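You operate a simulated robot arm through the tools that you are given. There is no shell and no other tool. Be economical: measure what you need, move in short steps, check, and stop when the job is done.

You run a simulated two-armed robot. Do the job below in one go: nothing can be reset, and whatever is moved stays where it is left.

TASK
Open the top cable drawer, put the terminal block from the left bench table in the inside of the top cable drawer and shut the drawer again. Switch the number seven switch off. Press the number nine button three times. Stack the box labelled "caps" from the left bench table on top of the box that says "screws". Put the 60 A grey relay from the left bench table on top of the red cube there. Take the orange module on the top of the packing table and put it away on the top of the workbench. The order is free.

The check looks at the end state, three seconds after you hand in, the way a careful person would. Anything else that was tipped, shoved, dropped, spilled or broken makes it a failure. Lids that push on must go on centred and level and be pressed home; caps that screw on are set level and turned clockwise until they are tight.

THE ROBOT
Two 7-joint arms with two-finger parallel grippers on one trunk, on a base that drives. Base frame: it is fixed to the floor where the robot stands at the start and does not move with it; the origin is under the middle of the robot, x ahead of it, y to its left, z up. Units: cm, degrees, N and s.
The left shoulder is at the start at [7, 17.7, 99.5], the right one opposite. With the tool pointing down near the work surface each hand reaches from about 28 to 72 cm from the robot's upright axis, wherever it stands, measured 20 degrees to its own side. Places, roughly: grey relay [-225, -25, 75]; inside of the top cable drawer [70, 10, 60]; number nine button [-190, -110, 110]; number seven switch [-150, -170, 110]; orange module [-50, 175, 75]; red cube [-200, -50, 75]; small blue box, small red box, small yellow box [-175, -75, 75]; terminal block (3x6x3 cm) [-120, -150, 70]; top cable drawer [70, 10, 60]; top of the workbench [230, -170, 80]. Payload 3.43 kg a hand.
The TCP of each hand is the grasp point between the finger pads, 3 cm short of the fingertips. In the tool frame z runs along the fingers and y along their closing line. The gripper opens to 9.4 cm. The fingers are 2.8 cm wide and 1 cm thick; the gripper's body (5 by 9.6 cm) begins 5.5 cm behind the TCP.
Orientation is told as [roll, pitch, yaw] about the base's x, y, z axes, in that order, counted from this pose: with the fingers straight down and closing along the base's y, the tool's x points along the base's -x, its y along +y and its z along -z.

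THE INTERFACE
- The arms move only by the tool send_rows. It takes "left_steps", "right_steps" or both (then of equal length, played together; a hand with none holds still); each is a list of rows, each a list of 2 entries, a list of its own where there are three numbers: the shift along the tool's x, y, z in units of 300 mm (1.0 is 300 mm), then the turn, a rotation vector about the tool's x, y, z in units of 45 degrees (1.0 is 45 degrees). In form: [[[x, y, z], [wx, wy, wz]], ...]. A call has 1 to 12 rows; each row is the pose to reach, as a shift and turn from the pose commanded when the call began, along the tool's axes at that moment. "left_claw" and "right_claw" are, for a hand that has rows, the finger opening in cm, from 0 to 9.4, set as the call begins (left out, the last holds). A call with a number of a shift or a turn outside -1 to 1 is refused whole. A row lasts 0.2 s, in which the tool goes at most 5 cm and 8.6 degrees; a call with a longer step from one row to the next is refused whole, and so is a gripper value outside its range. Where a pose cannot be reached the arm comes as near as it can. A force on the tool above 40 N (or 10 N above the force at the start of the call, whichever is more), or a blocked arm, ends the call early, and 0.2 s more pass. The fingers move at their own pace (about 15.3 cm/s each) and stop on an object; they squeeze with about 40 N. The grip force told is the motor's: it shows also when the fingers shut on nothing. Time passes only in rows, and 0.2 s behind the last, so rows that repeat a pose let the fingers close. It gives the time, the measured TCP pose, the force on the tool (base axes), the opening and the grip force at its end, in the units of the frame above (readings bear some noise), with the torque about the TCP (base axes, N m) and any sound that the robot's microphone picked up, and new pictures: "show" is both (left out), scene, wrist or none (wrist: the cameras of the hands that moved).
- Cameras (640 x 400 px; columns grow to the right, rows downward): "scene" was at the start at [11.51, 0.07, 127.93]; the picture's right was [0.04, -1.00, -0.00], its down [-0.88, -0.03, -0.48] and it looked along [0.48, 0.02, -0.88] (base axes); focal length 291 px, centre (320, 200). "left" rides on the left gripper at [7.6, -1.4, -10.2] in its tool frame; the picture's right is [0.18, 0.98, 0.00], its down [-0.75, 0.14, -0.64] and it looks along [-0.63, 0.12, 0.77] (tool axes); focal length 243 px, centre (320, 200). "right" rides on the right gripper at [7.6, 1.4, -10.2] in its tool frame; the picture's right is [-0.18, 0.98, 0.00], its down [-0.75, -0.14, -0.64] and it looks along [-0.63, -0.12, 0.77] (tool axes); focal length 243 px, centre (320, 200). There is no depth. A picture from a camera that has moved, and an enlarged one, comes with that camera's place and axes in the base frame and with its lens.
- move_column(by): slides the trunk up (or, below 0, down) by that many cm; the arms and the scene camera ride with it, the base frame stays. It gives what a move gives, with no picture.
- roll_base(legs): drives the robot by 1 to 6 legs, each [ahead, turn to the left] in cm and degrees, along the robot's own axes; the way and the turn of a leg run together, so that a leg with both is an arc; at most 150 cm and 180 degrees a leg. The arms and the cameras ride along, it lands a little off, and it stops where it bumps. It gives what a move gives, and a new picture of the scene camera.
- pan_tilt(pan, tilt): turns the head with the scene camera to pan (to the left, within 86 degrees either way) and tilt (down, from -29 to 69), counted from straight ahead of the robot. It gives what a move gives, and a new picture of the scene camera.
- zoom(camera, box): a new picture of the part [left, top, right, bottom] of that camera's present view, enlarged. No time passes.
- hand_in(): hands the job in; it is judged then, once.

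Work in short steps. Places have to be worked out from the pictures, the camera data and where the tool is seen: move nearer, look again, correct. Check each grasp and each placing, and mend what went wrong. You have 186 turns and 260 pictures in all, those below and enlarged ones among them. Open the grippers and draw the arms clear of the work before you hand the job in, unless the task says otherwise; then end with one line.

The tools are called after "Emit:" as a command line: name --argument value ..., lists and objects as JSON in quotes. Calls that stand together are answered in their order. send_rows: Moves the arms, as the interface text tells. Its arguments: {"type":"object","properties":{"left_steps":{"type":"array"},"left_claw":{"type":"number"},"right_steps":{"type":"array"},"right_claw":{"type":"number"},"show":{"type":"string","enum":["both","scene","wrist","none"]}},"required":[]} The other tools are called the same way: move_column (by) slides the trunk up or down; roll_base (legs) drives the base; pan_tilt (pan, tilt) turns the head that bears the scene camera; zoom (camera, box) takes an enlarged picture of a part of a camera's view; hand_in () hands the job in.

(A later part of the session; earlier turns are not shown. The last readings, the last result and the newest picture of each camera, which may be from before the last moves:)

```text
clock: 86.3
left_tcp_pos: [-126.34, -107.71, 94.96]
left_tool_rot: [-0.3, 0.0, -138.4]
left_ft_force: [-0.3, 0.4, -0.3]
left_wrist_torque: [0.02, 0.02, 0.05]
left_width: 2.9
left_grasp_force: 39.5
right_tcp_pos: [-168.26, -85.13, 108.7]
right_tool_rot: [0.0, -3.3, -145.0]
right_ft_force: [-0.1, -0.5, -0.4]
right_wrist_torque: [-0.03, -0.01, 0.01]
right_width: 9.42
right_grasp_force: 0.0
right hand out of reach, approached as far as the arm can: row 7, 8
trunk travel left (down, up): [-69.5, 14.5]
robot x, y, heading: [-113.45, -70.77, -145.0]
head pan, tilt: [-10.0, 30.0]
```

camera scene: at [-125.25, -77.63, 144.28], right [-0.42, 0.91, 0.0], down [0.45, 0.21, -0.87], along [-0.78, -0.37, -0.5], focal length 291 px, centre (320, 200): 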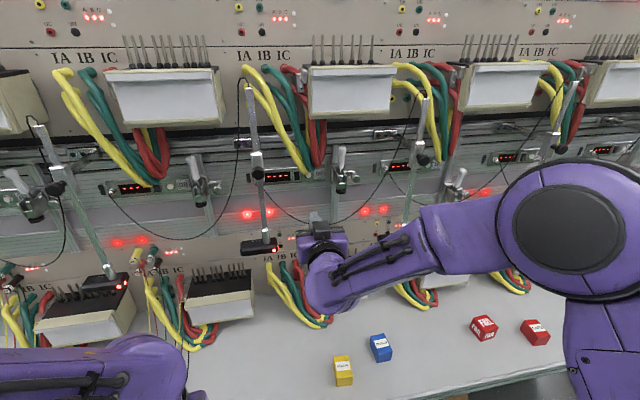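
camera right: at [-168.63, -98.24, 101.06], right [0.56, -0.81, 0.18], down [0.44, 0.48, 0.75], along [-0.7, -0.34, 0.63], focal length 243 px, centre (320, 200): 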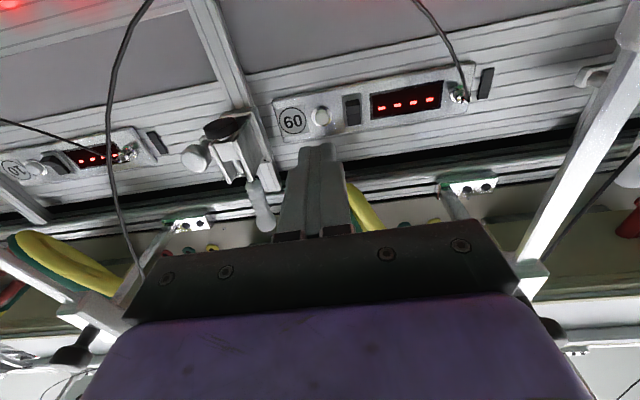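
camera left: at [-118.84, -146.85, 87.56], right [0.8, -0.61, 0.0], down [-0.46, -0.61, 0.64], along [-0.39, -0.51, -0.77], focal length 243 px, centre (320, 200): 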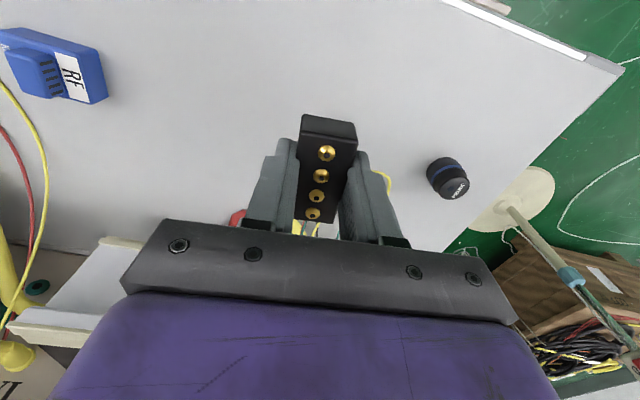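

I bring the right hand in, lower the trunk 12 cm, and shift the base ~36 cm right to t≈44.

Emit:
send_rows --right_steps '[[[0.15, 0, 0.05], [0, 0, 0]], [[0.3, 0, 0.05], [0, 0, 0]], [[0.4, 0, 0.05], [0, 0, 0]], [[0.4, 0, 0.05], [0, 0, 0]]]' --show "none"

Emit:
roll_base --legs '[[-24, 0], [0, -90], [36, 0], [0, 90], [24, 0]]'

Emit:
move_column --by -12

Emit:
pan_tilt --pan -10 --tilt 45

```text
clock: 87.3
left_tcp_pos: [-126.42, -107.69, 95.04]
left_tool_rot: [-0.3, 0.0, -138.3]
left_ft_force: [0.3, 0.0, -0.9]
left_wrist_torque: [0.03, -0.02, 0.01]
left_width: 2.89
left_grasp_force: 39.8
right_tcp_pos: [-158.54, -78.37, 106.25]
right_tool_rot: [0.0, -3.3, -145.1]
right_ft_force: [-0.5, -0.1, -0.4]
right_wrist_torque: [0.01, -0.02, -0.03]
right_width: 9.39
right_grasp_force: 0.1
trunk travel left (down, up): [-69.5, 14.5]
robot x, y, heading: [-113.24, -70.87, -144.7]
head pan, tilt: [-10.0, 30.0]
```

```text
clock: 100.1
left_tcp_pos: [-147.5, -76.69, 95.16]
left_tool_rot: [-0.2, 0.0, -140.0]
left_ft_force: [-0.7, -0.7, -0.7]
left_wrist_torque: [0.03, 0.01, 0.01]
left_width: 2.9
left_grasp_force: 40.1
right_tcp_pos: [-178.74, -46.62, 106.33]
right_tool_rot: [-0.1, -3.4, -146.6]
right_ft_force: [0.3, 0.6, -0.7]
right_wrist_torque: [-0.01, 0.01, 0.0]
right_width: 9.39
right_grasp_force: 0.0
trunk travel left (down, up): [-69.5, 14.5]
robot x, y, heading: [-132.8, -40.07, -146.8]
head pan, tilt: [-10.0, 30.0]
camera scene: at [-145.56, -46.83, 144.27], right [-0.4, 0.92, 0.0], down [0.46, 0.2, -0.87], along [-0.8, -0.34, -0.5], focal length 291 px, centre (320, 200)
```

scene: 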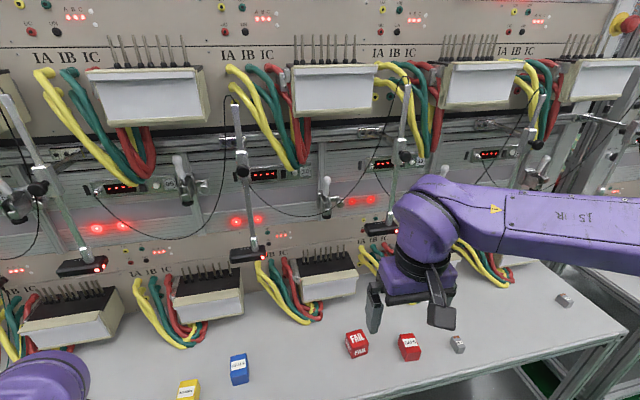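

```text
clock: 101.6
left_tcp_pos: [-147.53, -76.67, 83.07]
left_tool_rot: [-0.2, 0.0, -140.0]
left_ft_force: [0.1, 0.6, -0.7]
left_wrist_torque: [0.02, -0.01, 0.02]
left_width: 2.88
left_grasp_force: 39.9
right_tcp_pos: [-178.76, -46.46, 94.37]
right_tool_rot: [0.1, -3.4, -146.7]
right_ft_force: [0.3, -0.2, 0.8]
right_wrist_torque: [0.03, -0.01, -0.04]
right_width: 9.4
right_grasp_force: 0.0
trunk travel left (down, up): [-57.5, 26.5]
robot x, y, heading: [-132.88, -40.37, -146.6]
head pan, tilt: [-10.0, 30.0]
```

```text
clock: 102.4
left_tcp_pos: [-147.63, -76.73, 83.1]
left_tool_rot: [-0.2, 0.0, -140.0]
left_ft_force: [-0.4, 0.1, -1.0]
left_wrist_torque: [0.0, -0.01, 0.03]
left_width: 2.88
left_grasp_force: 39.8
right_tcp_pos: [-178.74, -46.53, 94.3]
right_tool_rot: [0.0, -3.4, -146.6]
right_ft_force: [0.7, 0.9, -0.3]
right_wrist_torque: [0.01, -0.02, 0.0]
right_width: 9.41
right_grasp_force: 0.1
trunk travel left (down, up): [-57.5, 26.5]
robot x, y, heading: [-133.06, -40.57, -146.6]
head pan, tilt: [-10.0, 45.0]
camera scene: at [-144.76, -46.49, 130.01], right [-0.4, 0.92, 0.0], down [0.65, 0.28, -0.71], along [-0.65, -0.28, -0.71], focal length 291 px, centre (320, 200)
```

scene: 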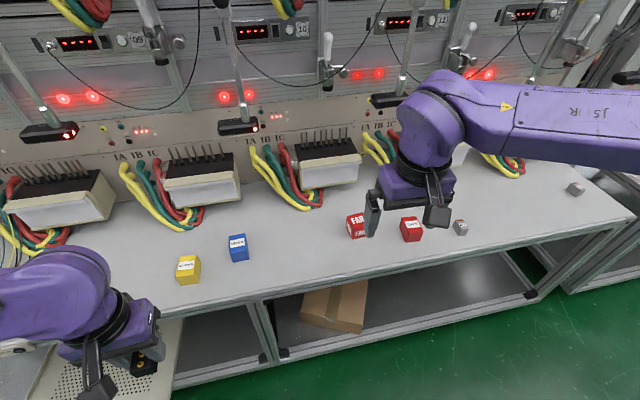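

Good view of all the items. Zoom to read labels and fix positions.

Emit:
zoom --camera "scene" --box '[160, 190, 288, 300]'

Emit:
zoom --camera "scene" --box '[330, 190, 490, 270]'

Emit:
zoom --camera "scene" --box '[550, 170, 614, 210]'

```text
3.64 times, centred on (224, 245) of scene
camera zoom: at [-144.76, -46.49, 130.01], right [-0.4, 0.92, 0.0], down [0.65, 0.28, -0.71], along [-0.65, -0.28, -0.71], focal length 1057 px, centre (669, 36)
```

zoom: 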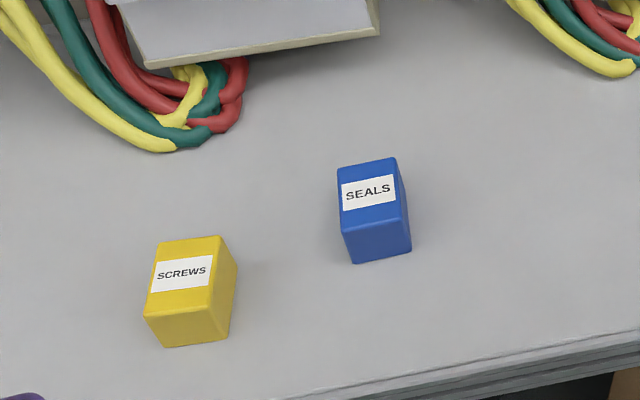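

```text
4.00 times, centred on (410, 230) of scene
camera zoom: at [-144.76, -46.49, 130.01], right [-0.4, 0.92, 0.0], down [0.65, 0.28, -0.71], along [-0.65, -0.28, -0.71], focal length 1162 px, centre (-40, 80)
```

zoom: 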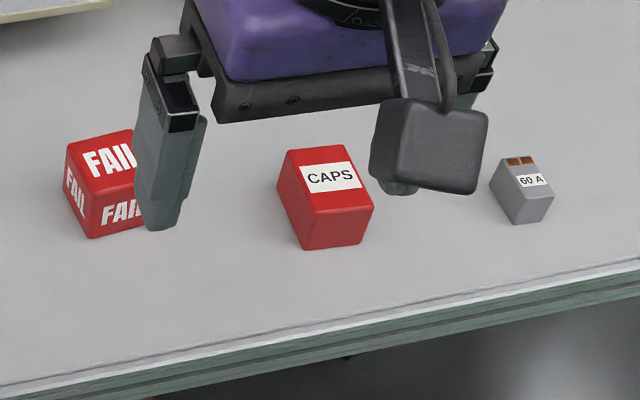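

```text
10.00 times, centred on (582, 190) of scene
camera zoom: at [-144.76, -46.49, 130.01], right [-0.4, 0.92, 0.0], down [0.65, 0.28, -0.71], along [-0.65, -0.28, -0.71], focal length 2906 px, centre (-2300, 300)
```

zoom: 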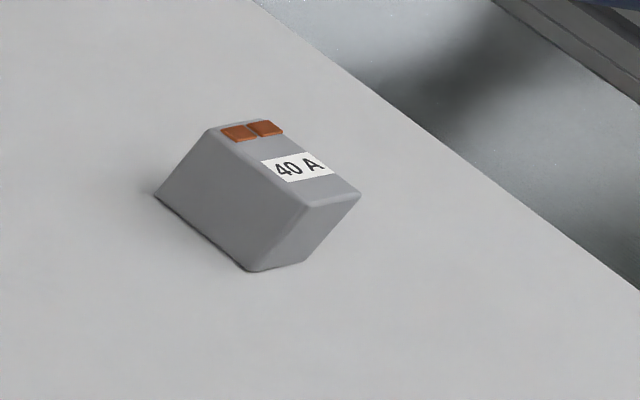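

The 60 A relay is the nearer grey one. CAPS box ≈[-200.5,-44], ~4×5.5×4 cm, aligned to yaw ≈-149.5. I move the open right hand over it.

Emit:
send_rows --right_steps '[[[-0.09, -0.078, 0.05], [0, 0.02, 0.02]], [[-0.18, -0.155, 0.1], [0, 0.04, 0.04]], [[-0.27, -0.233, 0.15], [0, 0.05, 0.06]], [[-0.36, -0.31, 0.2], [0, 0.06, 0.065]], [[-0.45, -0.388, 0.25], [0, 0.07, 0.065]], [[-0.545, -0.467, 0.3], [0, 0.0756, 0.065]], [[-0.545, -0.467, 0.3], [0, 0.0756, 0.065]]]' --show "wrist"

```text
clock: 104.0
left_tcp_pos: [-147.42, -76.8, 83.15]
left_tool_rot: [-0.3, 0.0, -140.0]
left_ft_force: [-0.8, -0.3, -2.0]
left_wrist_torque: [0.02, 0.04, -0.02]
left_width: 2.88
left_grasp_force: 39.8
right_tcp_pos: [-192.33, -45.03, 89.36]
right_tool_rot: [0.1, -0.7, -149.5]
right_ft_force: [-0.3, -1.2, 0.8]
right_wrist_torque: [0.0, 0.02, -0.02]
right_width: 9.39
right_grasp_force: 0.1
right hand out of reach, approached as far as the arm can: row 4, 5, 6, 7
trunk travel left (down, up): [-57.5, 26.5]
robot x, y, heading: [-132.97, -40.21, -146.5]
head pan, tilt: [-10.0, 45.0]
camera right: at [-185.05, -42.23, 99.57], right [0.34, -0.94, 0.0], down [-0.71, -0.25, 0.65], along [-0.61, -0.22, -0.76], focal length 243 px, centre (320, 200)
```

right: 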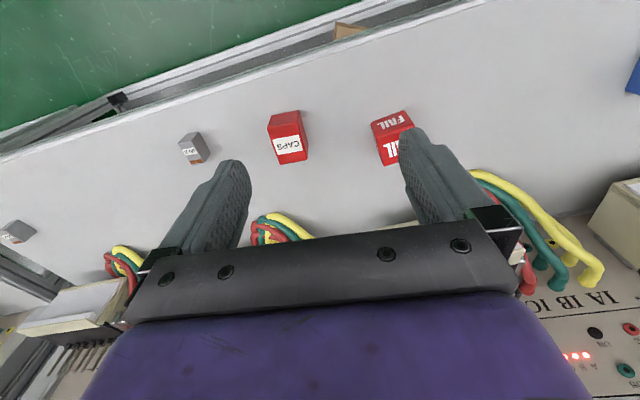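

Out of reach at this trunk height (and the base is a bit far). I raise both hands, lower the trunk 14 cm and roll 4 cm closer.

Emit:
send_rows --right_steps '[[[0.1, 0, -0.1], [0, 0, 0]], [[0.2, 0, -0.2], [0, 0, 0]], [[0.3, 0, -0.3], [0, 0, 0]], [[0.3, 0, -0.4], [0, 0, 0]]]' --left_steps '[[[0.05, 0, -0.14], [0, 0, 0]], [[0.1, 0, -0.28], [0, 0, 0]], [[0.15, 0, -0.42], [0, 0, 0]], [[0.15, 0, -0.5], [0, 0, 0]]]' --show "none"

Emit:
move_column --by -14

Emit:
roll_base --legs '[[4, 0]]'

```text
clock: 105.0
left_tcp_pos: [-144.06, -73.97, 98.17]
left_tool_rot: [-0.2, 0.0, -140.1]
left_ft_force: [-1.3, 0.6, -0.3]
left_wrist_torque: [-0.01, -0.01, 0.0]
left_width: 2.9
left_grasp_force: 40.2
left hand out of reach, approached as far as the arm can: row 1, 2
right_tcp_pos: [-185.77, -41.32, 96.74]
right_tool_rot: [0.1, 0.0, -149.8]
right_ft_force: [0.3, 0.4, 1.0]
right_wrist_torque: [-0.02, 0.0, 0.0]
right_width: 9.4
right_grasp_force: 0.0
right hand out of reach, approached as far as the arm can: row 3, 4
trunk travel left (down, up): [-57.5, 26.5]
robot x, y, heading: [-132.9, -40.57, -146.5]
head pan, tilt: [-10.0, 45.0]
```

```text
clock: 106.6
left_tcp_pos: [-144.05, -73.98, 84.15]
left_tool_rot: [-0.3, 0.0, -140.0]
left_ft_force: [-1.1, -0.1, -0.3]
left_wrist_torque: [-0.04, -0.01, -0.01]
left_width: 2.9
left_grasp_force: 40.6
right_tcp_pos: [-185.78, -41.3, 82.78]
right_tool_rot: [0.1, -0.1, -149.9]
right_ft_force: [-0.6, 0.1, -0.4]
right_wrist_torque: [0.0, -0.01, -0.02]
right_width: 9.41
right_grasp_force: 0.0
trunk travel left (down, up): [-43.5, 40.5]
robot x, y, heading: [-133.04, -40.4, -146.6]
head pan, tilt: [-10.0, 45.0]
```

```text
clock: 107.5
left_tcp_pos: [-147.48, -76.23, 84.05]
left_tool_rot: [-0.2, 0.1, -140.1]
left_ft_force: [0.1, -0.7, -1.2]
left_wrist_torque: [-0.02, -0.03, -0.03]
left_width: 2.9
left_grasp_force: 40.0
right_tcp_pos: [-189.2, -43.53, 82.8]
right_tool_rot: [0.1, 0.0, -149.7]
right_ft_force: [0.0, 1.3, -0.6]
right_wrist_torque: [0.01, 0.01, -0.01]
right_width: 9.41
right_grasp_force: 0.0
trunk travel left (down, up): [-43.5, 40.5]
robot x, y, heading: [-136.58, -42.47, -146.6]
head pan, tilt: [-10.0, 45.0]
camera scene: at [-148.24, -48.77, 115.98], right [-0.4, 0.92, 0.0], down [0.65, 0.28, -0.71], along [-0.65, -0.28, -0.71], focal length 291 px, centre (320, 200)
```

scene: 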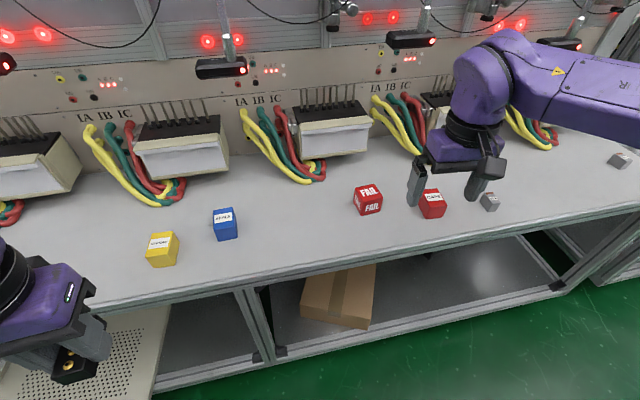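

I nudge the right hand forward 2 cm to see where its command stands.

Emit:
send_rows --right_steps '[[[-0.033, 0, 0], [0, 0, 0]], [[-0.067, 0, 0], [0, 0, 0]], [[-0.067, 0, 0], [0, 0, 0]]]' --show "wrist"

```text
clock: 108.3
left_tcp_pos: [-147.48, -76.17, 84.11]
left_tool_rot: [-0.3, -0.1, -140.1]
left_ft_force: [0.3, 1.0, -0.7]
left_wrist_torque: [0.0, 0.0, 0.01]
left_width: 2.88
left_grasp_force: 40.2
right_tcp_pos: [-189.2, -43.44, 82.81]
right_tool_rot: [0.1, 0.1, -149.8]
right_ft_force: [0.2, 0.9, -0.1]
right_wrist_torque: [0.01, 0.03, -0.03]
right_width: 9.39
right_grasp_force: 0.1
right hand out of reach, approached as far as the arm can: row 1, 2, 3
trunk travel left (down, up): [-43.5, 40.5]
robot x, y, heading: [-136.34, -42.38, -146.5]
head pan, tilt: [-10.0, 45.0]
camera right: at [-181.98, -40.88, 93.09], right [0.34, -0.94, 0.0], down [-0.72, -0.26, 0.64], along [-0.6, -0.22, -0.77], focal length 243 px, centre (320, 200)
```

right: 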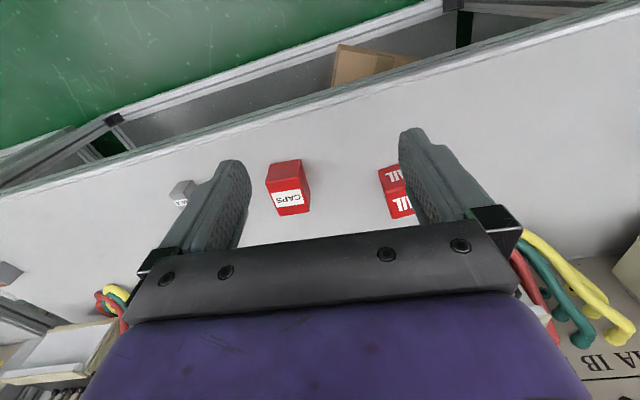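

The hand is still high relative to the shoulder; lowering it should restore reach. I command it down to z≈76 above the caps box.

Emit:
send_rows --right_steps '[[[-0.03, 0, 0.09], [0, 0, 0]], [[-0.06, 0, 0.18], [0, 0, 0]], [[-0.112, 0, 0.25], [0, 0, 0]], [[-0.112, 0, 0.25], [0, 0, 0]]]' --show "wrist"

```text
clock: 109.3
left_tcp_pos: [-147.37, -76.08, 84.1]
left_tool_rot: [-0.2, 0.0, -140.0]
left_ft_force: [0.4, 0.1, -1.5]
left_wrist_torque: [0.02, 0.0, -0.01]
left_width: 2.89
left_grasp_force: 39.9
right_tcp_pos: [-191.96, -45.16, 75.22]
right_tool_rot: [0.1, -0.1, -149.8]
right_ft_force: [-0.4, -0.8, -0.2]
right_wrist_torque: [-0.03, -0.02, 0.03]
right_width: 9.37
right_grasp_force: 0.1
trunk travel left (down, up): [-43.5, 40.5]
robot x, y, heading: [-136.48, -42.31, -146.4]
head pan, tilt: [-10.0, 45.0]
camera right: at [-184.84, -42.5, 85.55], right [0.34, -0.94, 0.0], down [-0.72, -0.26, 0.64], along [-0.61, -0.22, -0.77], focal length 243 px, centre (320, 200)
```

right: 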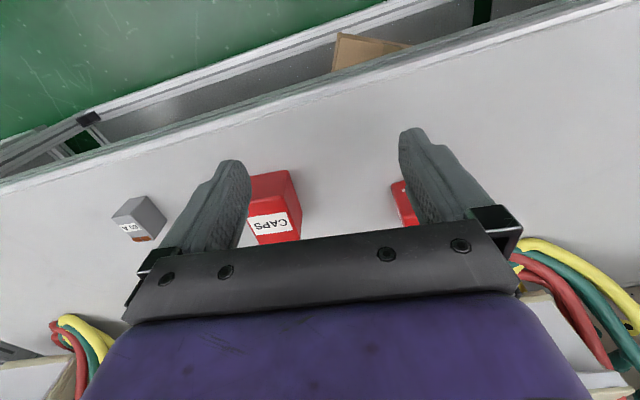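

Caps box top centre at ≈[-200.3,-43.7]. Shift 6.5 cm forward and 5.4 cm right, slightly up for clearance.

Emit:
send_rows --right_steps '[[[0, 0, -0.067], [0, 0, 0]], [[-0.11, -0.09, -0.067], [0, 0, 0]], [[-0.218, -0.18, -0.067], [0, 0, 0]], [[-0.218, -0.18, -0.067], [0, 0, 0]]]' --show "wrist"

```text
clock: 110.3
left_tcp_pos: [-147.51, -76.15, 84.22]
left_tool_rot: [-0.2, -0.1, -140.0]
left_ft_force: [0.1, -0.5, -0.6]
left_wrist_torque: [-0.01, -0.03, 0.01]
left_width: 2.88
left_grasp_force: 40.3
right_tcp_pos: [-193.1, -44.97, 77.23]
right_tool_rot: [0.1, 0.0, -149.8]
right_ft_force: [0.3, 0.6, 0.5]
right_wrist_torque: [0.01, 0.0, -0.02]
right_width: 9.38
right_grasp_force: 0.1
right hand out of reach, approached as far as the arm can: row 2, 3, 4
trunk travel left (down, up): [-43.5, 40.5]
robot x, y, heading: [-136.59, -42.65, -146.5]
head pan, tilt: [-10.0, 45.0]
camera right: at [-185.92, -42.37, 87.58], right [0.34, -0.94, 0.0], down [-0.72, -0.26, 0.64], along [-0.6, -0.22, -0.77], focal length 243 px, centre (320, 200)
```

right: 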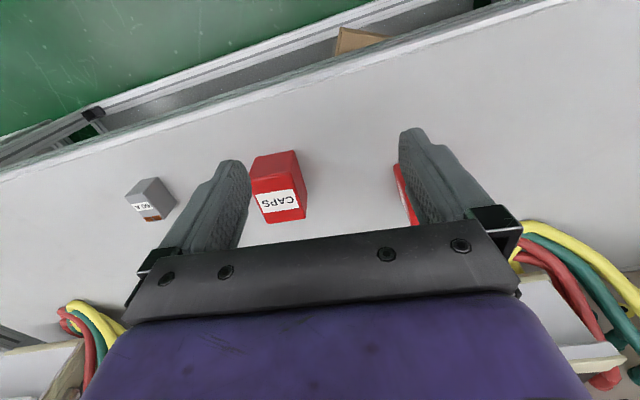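

The right side reach is limited here, so I shift the base ~20 cm right so the caps box is better in front of the right arm.

Emit:
send_rows --right_steps '[[[0.1, 0.05, -0.1], [0, 0, 0]], [[0.2, 0.1, -0.15], [0, 0, 0]], [[0.3, 0.15, -0.15], [0, 0, 0]]]' --show "none"

Emit:
roll_base --legs '[[-22, 0], [0, -90], [20, 0], [0, 90], [22, 0]]'

```text
clock: 111.1
left_tcp_pos: [-147.48, -76.11, 84.23]
left_tool_rot: [-0.2, 0.0, -140.1]
left_ft_force: [0.1, 0.0, -0.1]
left_wrist_torque: [0.0, -0.01, 0.01]
left_width: 2.89
left_grasp_force: 39.6
right_tcp_pos: [-183.07, -44.29, 81.8]
right_tool_rot: [0.1, -0.1, -149.8]
right_ft_force: [-0.5, 0.7, -0.2]
right_wrist_torque: [0.01, 0.02, 0.0]
right_width: 9.39
right_grasp_force: 0.0
trunk travel left (down, up): [-43.5, 40.5]
robot x, y, heading: [-136.34, -42.17, -146.6]
head pan, tilt: [-10.0, 45.0]
```

```text
clock: 123.0
left_tcp_pos: [-158.72, -59.05, 84.12]
left_tool_rot: [-0.1, 0.0, -140.8]
left_ft_force: [-0.2, -0.4, -0.3]
left_wrist_torque: [0.03, -0.03, -0.01]
left_width: 2.89
left_grasp_force: 40.1
right_tcp_pos: [-193.79, -26.72, 81.78]
right_tool_rot: [0.1, 0.0, -150.5]
right_ft_force: [0.3, -0.5, -0.4]
right_wrist_torque: [0.02, 0.0, -0.01]
right_width: 9.41
right_grasp_force: 0.1
trunk travel left (down, up): [-43.5, 40.5]
robot x, y, heading: [-147.03, -25.61, -147.1]
head pan, tilt: [-10.0, 45.0]
camera scene: at [-158.93, -31.53, 115.99], right [-0.39, 0.92, 0.0], down [0.65, 0.27, -0.71], along [-0.65, -0.27, -0.71], focal length 291 px, centre (320, 200)
```

scene: 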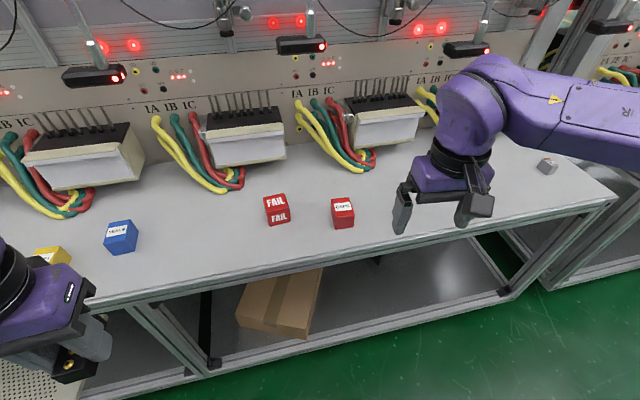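

Now move the right hand over the caps box (14 cm forward, 11.6 left).

Emit:
send_rows --right_steps '[[[-0.1, 0.08, 0], [0, 0, 0]], [[-0.2, 0.16, 0.02], [0, 0, 0]], [[-0.3, 0.24, 0.06], [0, 0, 0]], [[-0.4, 0.32, 0.1], [0, 0, 0]], [[-0.472, 0.387, 0.14], [0, 0, 0]], [[-0.472, 0.387, 0.14], [0, 0, 0]]]' --right_claw 7.5 --show "wrist"

```text
clock: 124.4
left_tcp_pos: [-158.51, -58.95, 84.17]
left_tool_rot: [-0.2, 0.0, -140.9]
left_ft_force: [0.0, -0.5, -0.8]
left_wrist_torque: [-0.01, 0.0, 0.01]
left_width: 2.88
left_grasp_force: 40.3
right_tcp_pos: [-200.31, -43.87, 77.65]
right_tool_rot: [0.1, -0.1, -150.5]
right_ft_force: [0.1, -0.2, -0.1]
right_wrist_torque: [-0.02, 0.02, 0.0]
right_width: 7.51
right_grasp_force: 0.0
trunk travel left (down, up): [-43.5, 40.5]
robot x, y, heading: [-147.19, -25.24, -147.4]
head pan, tilt: [-10.0, 45.0]
camera right: at [-193.15, -41.31, 87.96], right [0.32, -0.95, 0.0], down [-0.73, -0.25, 0.64], along [-0.61, -0.21, -0.77], focal length 243 px, centre (320, 200)
```

right: 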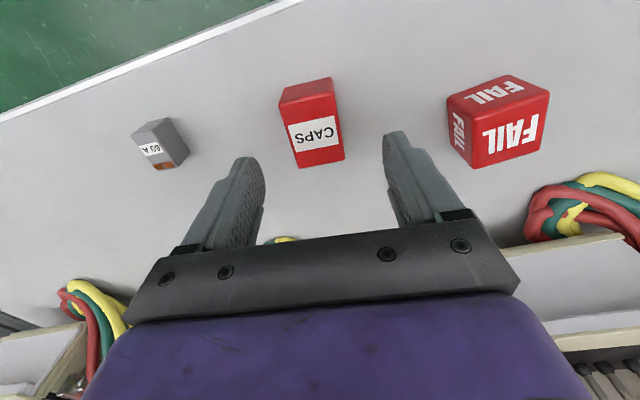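

Centred over the box. Descend to z≈70 and close.

Emit:
send_rows --right_steps '[[[-0.01, -0.017, 0.13], [0, 0, 0]], [[-0.01, -0.017, 0.255], [0, 0, 0]], [[-0.01, -0.017, 0.255], [0, 0, 0]]]' --show "none"

Emit:
send_rows --right_steps '[[[0, 0, 0], [0, 0, 0]], [[0, 0, 0], [0, 0, 0]], [[0, 0, 0], [0, 0, 0]], [[0, 0, -0.1], [0, 0, 0]], [[0, 0, -0.2], [0, 0, 0]], [[0, 0, -0.35], [0, 0, 0]], [[0, 0, -0.4], [0, 0, 0]]]' --right_claw 2 --show "wrist"

```text
clock: 125.2
left_tcp_pos: [-158.57, -59.03, 84.14]
left_tool_rot: [-0.2, -0.1, -140.8]
left_ft_force: [1.2, 0.0, -0.8]
left_wrist_torque: [-0.04, -0.01, -0.01]
left_width: 2.86
left_grasp_force: 40.8
right_tcp_pos: [-200.81, -43.57, 69.98]
right_tool_rot: [0.1, -0.2, -150.4]
right_ft_force: [-0.2, -0.7, 0.3]
right_wrist_torque: [-0.04, -0.01, 0.0]
right_width: 7.49
right_grasp_force: 0.0
trunk travel left (down, up): [-43.5, 40.5]
robot x, y, heading: [-146.83, -25.35, -147.3]
head pan, tilt: [-10.0, 45.0]
```

```text
clock: 126.8
left_tcp_pos: [-158.56, -58.98, 84.04]
left_tool_rot: [-0.2, 0.1, -140.8]
left_ft_force: [0.0, -0.5, -1.2]
left_wrist_torque: [-0.05, -0.04, -0.01]
left_width: 2.89
left_grasp_force: 39.8
right_tcp_pos: [-200.87, -43.57, 82.09]
right_tool_rot: [0.1, 0.0, -150.4]
right_ft_force: [-0.1, -0.4, -0.7]
right_wrist_torque: [0.0, 0.01, 0.0]
right_width: 4.54
right_grasp_force: 39.8
trunk travel left (down, up): [-43.5, 40.5]
robot x, y, heading: [-147.04, -25.45, -147.4]
head pan, tilt: [-10.0, 45.0]
camera right: at [-193.7, -41.06, 92.38], right [0.32, -0.95, 0.0], down [-0.73, -0.25, 0.64], along [-0.61, -0.21, -0.77], focal length 243 px, centre (320, 200)
```

right: 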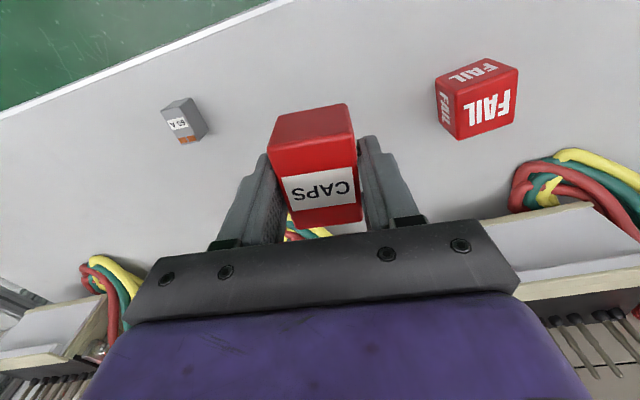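

Caps box held (4.5 cm). I pull the hand in, then drive left along the table to the yellow box.

Emit:
send_rows --right_steps '[[[0, 0, -0.1], [0, 0, 0]], [[0.14, -0.05, -0.15], [0, 0, 0]], [[0.28, -0.1, -0.2], [0, 0, 0]], [[0.42, -0.15, -0.2], [0, 0, 0]], [[0.5, -0.15, -0.2], [0, 0, 0]]]' --show "none"

Emit:
roll_base --legs '[[-24, 0], [0, 92], [54, 0], [0, -90], [23, 0]]'

```text
clock: 128.0
left_tcp_pos: [-158.54, -59.1, 84.15]
left_tool_rot: [-0.3, 0.1, -140.7]
left_ft_force: [0.2, 0.2, -0.6]
left_wrist_torque: [0.02, -0.02, -0.02]
left_width: 2.89
left_grasp_force: 40.4
right_tcp_pos: [-189.88, -32.13, 88.05]
right_tool_rot: [0.1, 0.0, -150.5]
right_ft_force: [-0.8, -0.1, -0.5]
right_wrist_torque: [-0.01, 0.02, -0.01]
right_width: 4.56
right_grasp_force: 39.8
trunk travel left (down, up): [-43.5, 40.5]
robot x, y, heading: [-147.21, -25.46, -147.3]
head pan, tilt: [-10.0, 45.0]
```

```text
clock: 141.5
left_tcp_pos: [-125.0, -103.92, 84.06]
left_tool_rot: [-0.2, 0.1, -138.5]
left_ft_force: [0.2, -0.3, -0.8]
left_wrist_torque: [0.05, 0.0, 0.01]
left_width: 2.91
left_grasp_force: 39.8
right_tcp_pos: [-157.52, -78.48, 87.85]
right_tool_rot: [0.1, 0.0, -148.2]
right_ft_force: [-0.3, 0.5, -0.7]
right_wrist_torque: [0.01, -0.04, -0.01]
right_width: 4.55
right_grasp_force: 39.9
trunk travel left (down, up): [-43.5, 40.5]
robot x, y, heading: [-114.7, -70.04, -144.8]
head pan, tilt: [-10.0, 45.0]
camera scene: at [-126.49, -76.55, 115.99], right [-0.42, 0.91, 0.0], down [0.64, 0.3, -0.71], along [-0.64, -0.3, -0.71], focal length 291 px, centre (320, 200)
```

scene: 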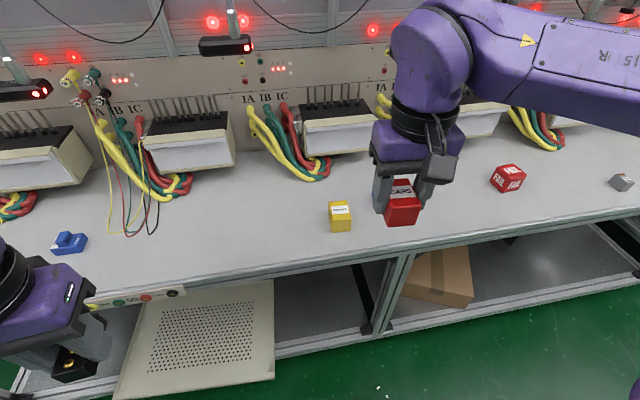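

Emit:
zoom --camera "scene" --box '[300, 180, 380, 240]'

Emit:
zoom --camera "right" --box '[0, 0, 640, 400]'

```text
6.67 times, centred on (340, 210) of scene
camera zoom: at [-126.49, -76.55, 115.99], right [-0.42, 0.91, 0.0], down [0.64, 0.3, -0.71], along [-0.64, -0.3, -0.71], focal length 1937 px, centre (187, 133)
```

zoom: 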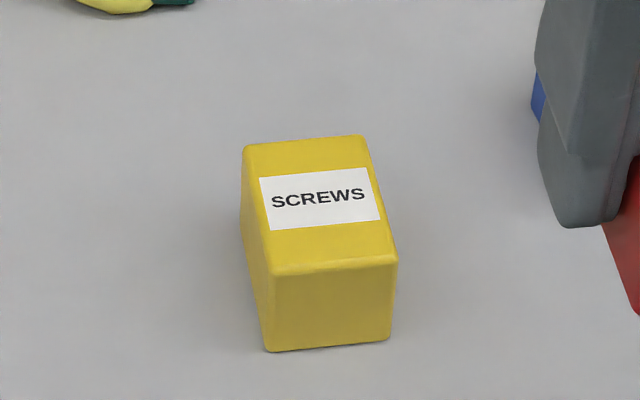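

```text
1.00 times, centred on (320, 200) of right (not enlarged: the box is as wide or as high as the picture)
camera zoom: at [-150.45, -75.69, 98.27], right [0.36, -0.93, 0.0], down [-0.72, -0.28, 0.64], along [-0.6, -0.23, -0.77], focal length 243 px, centre (320, 200)
```

zoom: 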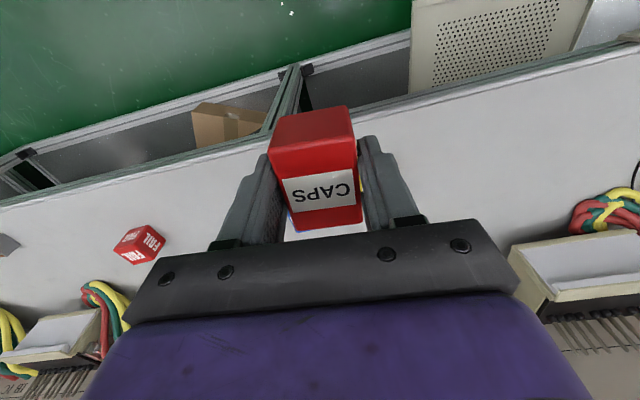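

Yellow box top centre ≈[-167,-90.9], top z≈70, yaw ≈-147. I move the caps box above it at z≈80.

Emit:
send_rows --right_steps '[[[-0.12, 0.045, 0], [0, 0, 0]], [[-0.24, 0.09, 0.05], [0, 0, 0]], [[-0.36, 0.135, 0.15], [0, 0, 0]], [[-0.487, 0.183, 0.22], [0, 0, -0.02]], [[-0.487, 0.183, 0.22], [0, 0, -0.02]]]' --show "both"

Emit:
zoom --camera "scene" --box '[290, 160, 386, 240]'

```text
clock: 142.7
left_tcp_pos: [-124.95, -104.11, 84.23]
left_tool_rot: [-0.2, 0.0, -138.5]
left_ft_force: [0.9, -0.8, -0.4]
left_wrist_torque: [0.01, 0.01, 0.02]
left_width: 2.84
left_grasp_force: 39.9
right_tcp_pos: [-167.01, -90.86, 81.39]
right_tool_rot: [0.1, -0.1, -147.3]
right_ft_force: [-0.5, 0.3, -0.7]
right_wrist_torque: [-0.01, 0.02, 0.01]
right_width: 4.54
right_grasp_force: 39.3
trunk travel left (down, up): [-43.5, 40.5]
robot x, y, heading: [-115.22, -70.19, -145.3]
head pan, tilt: [-10.0, 45.0]
camera scene: at [-126.38, -76.44, 116.01], right [-0.42, 0.91, 0.0], down [0.64, 0.3, -0.71], along [-0.64, -0.3, -0.71], focal length 291 px, centre (320, 200)
camera right: at [-159.96, -87.95, 91.7], right [0.38, -0.93, 0.0], down [-0.71, -0.29, 0.64], along [-0.59, -0.24, -0.77], focal length 243 px, centre (320, 200)
```

scene: 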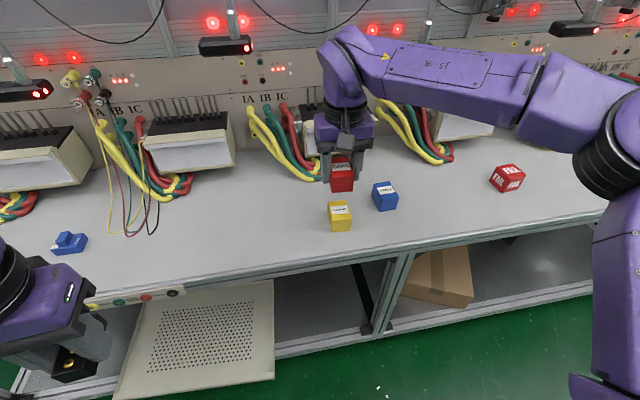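
right: 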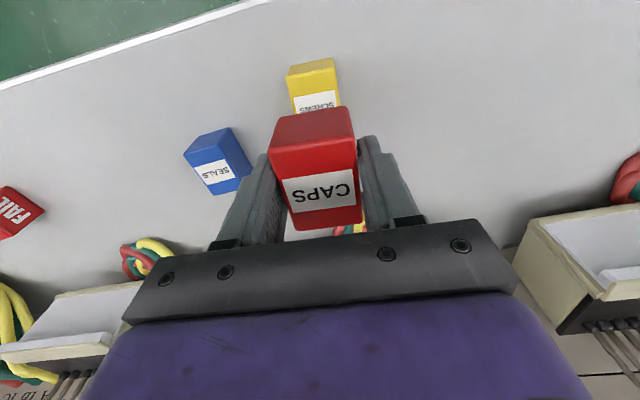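

```text
5.00 times, centred on (338, 200) of scene
camera zoom: at [-126.38, -76.44, 116.01], right [-0.42, 0.91, 0.0], down [0.64, 0.3, -0.71], along [-0.64, -0.3, -0.71], focal length 1453 px, centre (230, 200)
```

zoom: 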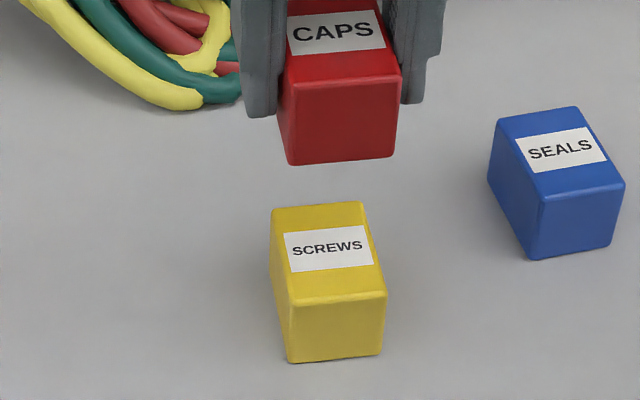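

Alignment within ~0.5 cm; lower to 2 cm above with a slight correction, and check again.

Emit:
send_rows --right_steps '[[[0.01, -0.007, 0.09], [0, 0, 0]], [[0.01, -0.007, 0.18], [0, 0, 0]], [[0.01, -0.007, 0.18], [0, 0, 0]]]' --show "wrist"

Emit:
zoom --camera "scene" --box '[300, 170, 380, 240]'

```text
clock: 143.5
left_tcp_pos: [-124.99, -103.84, 84.13]
left_tool_rot: [-0.3, 0.0, -138.5]
left_ft_force: [0.7, -0.2, -1.7]
left_wrist_torque: [0.03, 0.02, -0.01]
left_width: 2.89
left_grasp_force: 40.3
right_tcp_pos: [-166.94, -90.51, 76.0]
right_tool_rot: [0.2, -0.1, -147.4]
right_ft_force: [-0.2, -0.3, -1.5]
right_wrist_torque: [-0.02, 0.0, 0.01]
right_width: 4.56
right_grasp_force: 40.2
trunk travel left (down, up): [-43.5, 40.5]
robot x, y, heading: [-115.01, -69.68, -145.0]
head pan, tilt: [-10.0, 45.0]
camera right: at [-159.83, -87.58, 86.3], right [0.38, -0.93, 0.0], down [-0.71, -0.29, 0.64], along [-0.59, -0.24, -0.77], focal length 243 px, centre (320, 200)
```

right: 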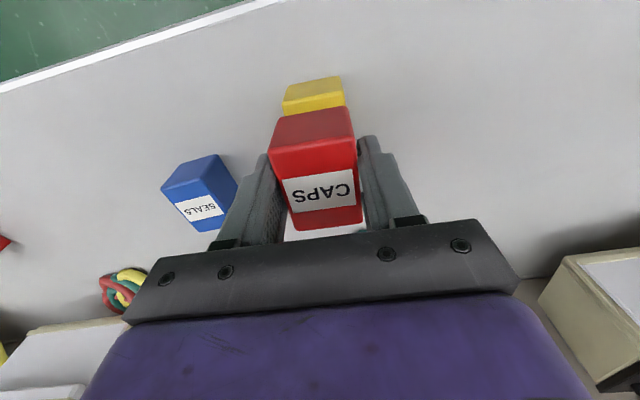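

```text
5.71 times, centred on (340, 205) of scene
camera zoom: at [-126.39, -76.49, 116.01], right [-0.42, 0.91, 0.0], down [0.64, 0.3, -0.71], along [-0.64, -0.3, -0.71], focal length 1660 px, centre (206, 171)
```

zoom: 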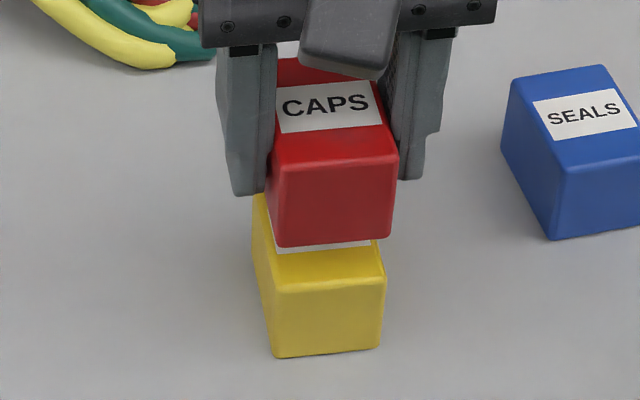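

Well aligned. Lower gently until contact.

Emit:
send_rows --right_steps '[[[0.005, 0, 0.03], [0, 0, 0]], [[0.005, 0, 0.05], [0, 0, 0]], [[0.005, 0, 0.058], [0, 0, 0]], [[0.005, 0, 0.064], [0, 0, 0]], [[0.005, 0, 0.07], [0, 0, 0]]]' --show "none"

Emit:
zoom --camera "scene" --box '[300, 170, 380, 240]'

```text
clock: 144.7
left_tcp_pos: [-124.85, -103.94, 84.13]
left_tool_rot: [-0.3, 0.1, -138.4]
left_ft_force: [0.6, 0.1, -0.5]
left_wrist_torque: [-0.03, -0.01, 0.02]
left_width: 2.89
left_grasp_force: 40.4
right_tcp_pos: [-166.65, -90.46, 74.22]
right_tool_rot: [0.2, -0.2, -147.3]
right_ft_force: [-1.3, 1.1, 14.5]
right_wrist_torque: [0.26, 0.11, -0.01]
right_width: 4.57
right_grasp_force: 40.1
trunk travel left (down, up): [-43.5, 40.5]
robot x, y, heading: [-114.84, -70.36, -145.0]
head pan, tilt: [-10.0, 45.0]
```

```text
5.71 times, centred on (340, 205) of scene
camera zoom: at [-126.27, -76.43, 116.05], right [-0.42, 0.91, 0.0], down [0.64, 0.3, -0.71], along [-0.64, -0.3, -0.71], focal length 1660 px, centre (206, 171)
```

zoom: 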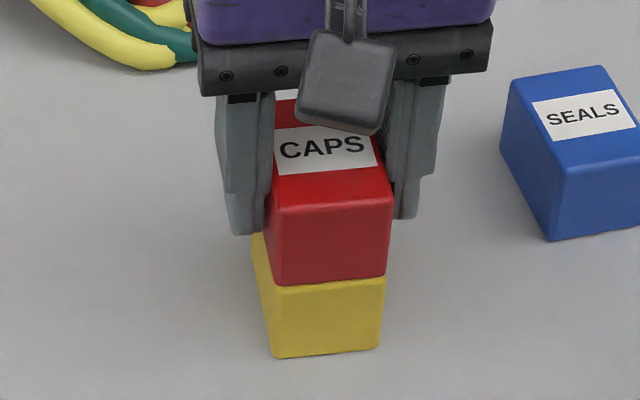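

Contact made (14 N) and well aligned. Open modestly and lift straight up.

Emit:
send_rows --right_steps '[[[0, 0, -0.005], [0, 0, 0]], [[0, 0, -0.005], [0, 0, 0]], [[0, 0, -0.1], [0, 0, 0]], [[0, 0, -0.25], [0, 0, 0]], [[0, 0, -0.4], [0, 0, 0]]]' --right_claw 7 --show "both"

Emit:
zoom --camera "scene" --box '[300, 170, 380, 240]'

```text
clock: 145.9
left_tcp_pos: [-124.8, -103.98, 84.18]
left_tool_rot: [-0.4, -0.1, -138.4]
left_ft_force: [0.2, 0.8, -0.8]
left_wrist_torque: [-0.01, 0.02, 0.03]
left_width: 2.89
left_grasp_force: 39.8
right_tcp_pos: [-166.81, -90.36, 85.99]
right_tool_rot: [0.1, 0.0, -147.3]
right_ft_force: [0.4, 0.0, -0.3]
right_wrist_torque: [0.01, -0.01, -0.02]
right_width: 6.99
right_grasp_force: 0.0
trunk travel left (down, up): [-43.5, 40.5]
robot x, y, heading: [-114.55, -70.34, -145.0]
head pan, tilt: [-10.0, 45.0]
camera scene: at [-126.31, -76.5, 116.01], right [-0.42, 0.91, 0.0], down [0.64, 0.3, -0.71], along [-0.64, -0.3, -0.71], focal length 291 px, centre (320, 200)
camera right: at [-159.58, -87.44, 96.32], right [0.38, -0.93, 0.0], down [-0.71, -0.29, 0.64], along [-0.59, -0.24, -0.77], focal length 243 px, centre (320, 200)
```

scene: 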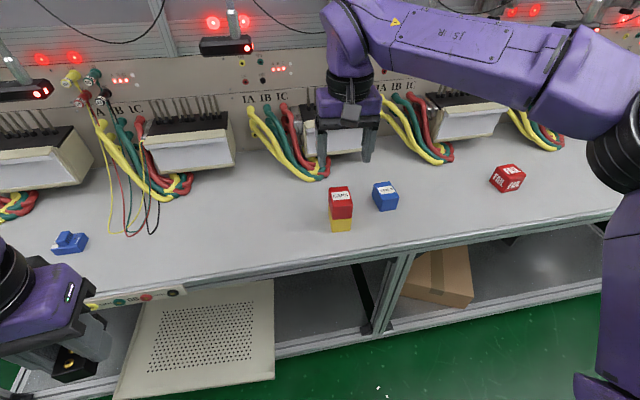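
right: 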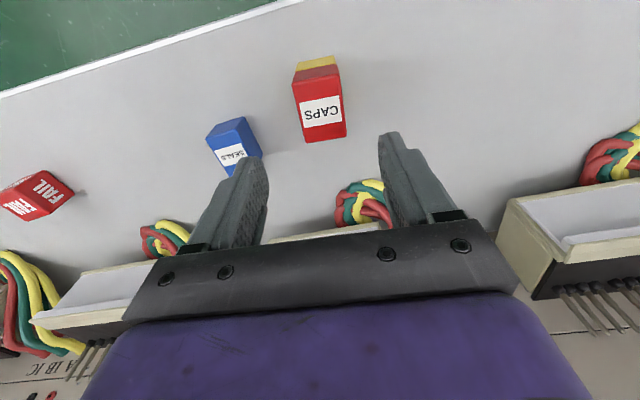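

```text
5.71 times, centred on (340, 205) of scene
camera zoom: at [-126.31, -76.5, 116.01], right [-0.42, 0.91, 0.0], down [0.64, 0.3, -0.71], along [-0.64, -0.3, -0.71], focal length 1660 px, centre (206, 171)
```

zoom: 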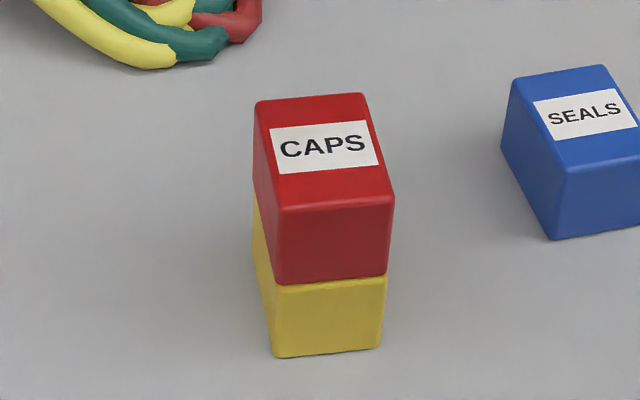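

Stack is good. Now drive ~62 cm right to the relay and red cube.

Emit:
send_rows --right_steps '[[[0.14, -0.05, -0.03], [0, 0, 0]], [[0.28, -0.1, -0.06], [0, 0, 0]], [[0.42, -0.15, -0.06], [0, 0, 0]], [[0.5, -0.15, -0.06], [0, 0, 0]]]' --show "none"

Emit:
roll_base --legs '[[-24, 0], [0, -90], [62, 0], [0, 89], [24, 0]]'

Emit:
pan_tilt --pan -15 --tilt 50

```text
clock: 146.9
left_tcp_pos: [-124.88, -104.08, 84.14]
left_tool_rot: [-0.3, 0.0, -138.5]
left_ft_force: [-0.6, 0.4, -0.8]
left_wrist_torque: [0.04, 0.01, 0.01]
left_width: 2.9
left_grasp_force: 40.5
right_tcp_pos: [-156.69, -78.51, 87.84]
right_tool_rot: [0.1, 0.0, -147.3]
right_ft_force: [-0.7, -0.1, 0.6]
right_wrist_torque: [0.01, 0.0, 0.01]
right_width: 7.01
right_grasp_force: 0.0
trunk travel left (down, up): [-43.5, 40.5]
robot x, y, heading: [-114.72, -70.08, -145.0]
head pan, tilt: [-10.0, 45.0]
```

```text
clock: 160.7
left_tcp_pos: [-161.55, -52.89, 84.03]
left_tool_rot: [-0.2, 0.1, -139.7]
left_ft_force: [-0.2, -0.9, -0.2]
left_wrist_torque: [0.01, -0.04, 0.0]
left_width: 2.91
left_grasp_force: 40.1
right_tcp_pos: [-192.64, -26.66, 87.75]
right_tool_rot: [0.1, 0.0, -148.5]
right_ft_force: [0.6, -0.7, -0.7]
right_wrist_torque: [0.03, 0.03, 0.0]
right_width: 7.01
right_grasp_force: 0.1
trunk travel left (down, up): [-43.5, 40.5]
robot x, y, heading: [-150.67, -19.08, -146.1]
head pan, tilt: [-10.0, 45.0]
camera scene: at [-162.44, -25.41, 115.99], right [-0.4, 0.92, 0.0], down [0.65, 0.28, -0.71], along [-0.65, -0.28, -0.71], focal length 291 px, centre (320, 200)
```

scene: 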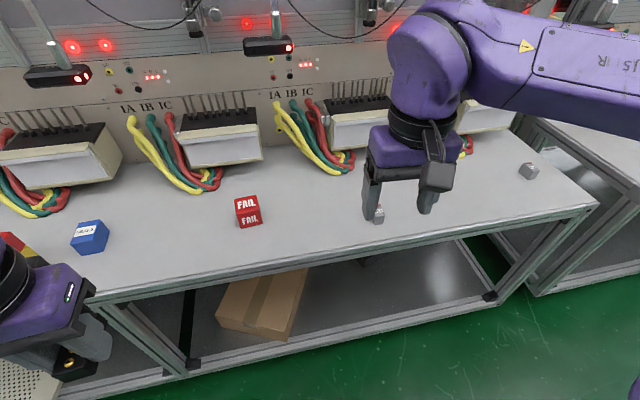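

```text
clock: 161.3
left_tcp_pos: [-161.54, -52.85, 84.18]
left_tool_rot: [-0.2, 0.0, -139.7]
left_ft_force: [0.5, -0.2, -1.4]
left_wrist_torque: [0.02, 0.05, 0.03]
left_width: 2.91
left_grasp_force: 40.0
right_tcp_pos: [-192.62, -26.68, 87.69]
right_tool_rot: [0.1, -0.1, -148.5]
right_ft_force: [0.3, -0.1, 0.9]
right_wrist_torque: [0.0, 0.03, 0.01]
right_width: 7.0
right_grasp_force: 0.1
trunk travel left (down, up): [-43.5, 40.5]
robot x, y, heading: [-150.84, -19.15, -146.2]
head pan, tilt: [-15.0, 50.0]
camera scene: at [-162.19, -24.55, 115.32], right [-0.32, 0.95, 0.0], down [0.73, 0.25, -0.64], along [-0.61, -0.21, -0.77], focal length 291 px, centre (320, 200)
```

scene: 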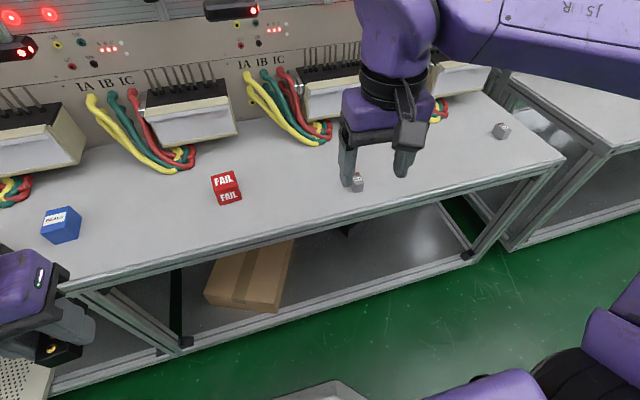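

Move the right hand over the relay at ≈[-206.8,-31.7].

Emit:
send_rows --right_steps '[[[-0.12, -0.025, 0.06], [0, 0, 0]], [[-0.24, -0.05, 0.12], [0, 0, 0]], [[-0.36, -0.075, 0.18], [0, 0, 0]], [[-0.49, -0.105, 0.25], [0, 0, 0]], [[-0.49, -0.105, 0.25], [0, 0, 0]]]' --show "wrist"

```text
clock: 162.6
left_tcp_pos: [-161.54, -52.83, 84.08]
left_tool_rot: [-0.2, 0.1, -139.7]
left_ft_force: [-0.3, 0.4, -0.6]
left_wrist_torque: [0.0, 0.02, 0.02]
left_width: 2.9
left_grasp_force: 39.7
right_tcp_pos: [-206.69, -31.58, 80.25]
right_tool_rot: [0.1, -0.2, -148.5]
right_ft_force: [0.1, 0.3, -0.4]
right_wrist_torque: [-0.03, 0.05, 0.02]
right_width: 7.0
right_grasp_force: 0.0
trunk travel left (down, up): [-43.5, 40.5]
robot x, y, heading: [-150.6, -19.14, -146.4]
head pan, tilt: [-15.0, 50.0]
camera right: at [-199.61, -28.92, 90.61], right [0.36, -0.93, 0.0], down [-0.72, -0.27, 0.64], along [-0.6, -0.23, -0.77], focal length 243 px, centre (320, 200)
```

right: 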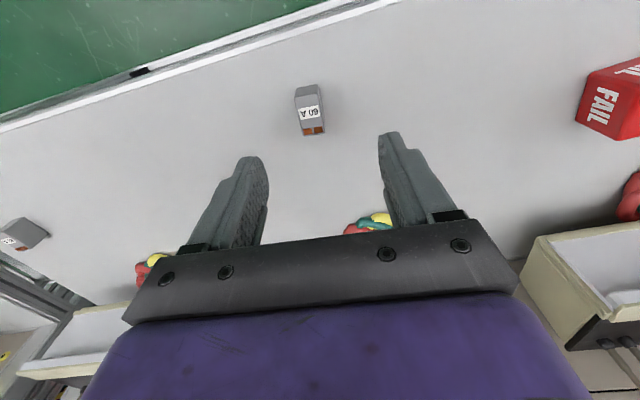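

Emit:
zoom --camera "right" --box '[262, 70, 358, 150]'

```text
5.00 times, centred on (310, 110) of right
camera zoom: at [-199.61, -28.92, 90.61], right [0.36, -0.93, 0.0], down [-0.72, -0.27, 0.64], along [-0.6, -0.23, -0.77], focal length 1213 px, centre (370, 650)
```

zoom: 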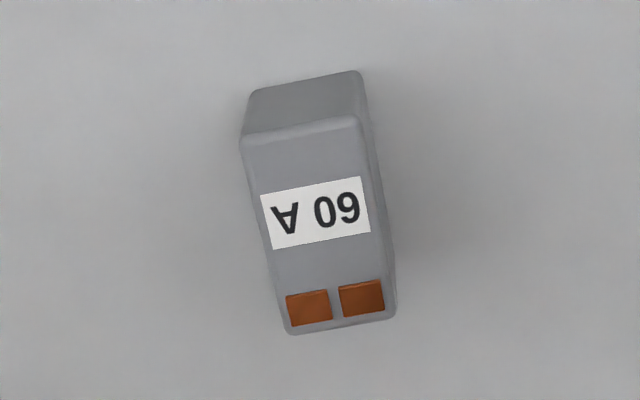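

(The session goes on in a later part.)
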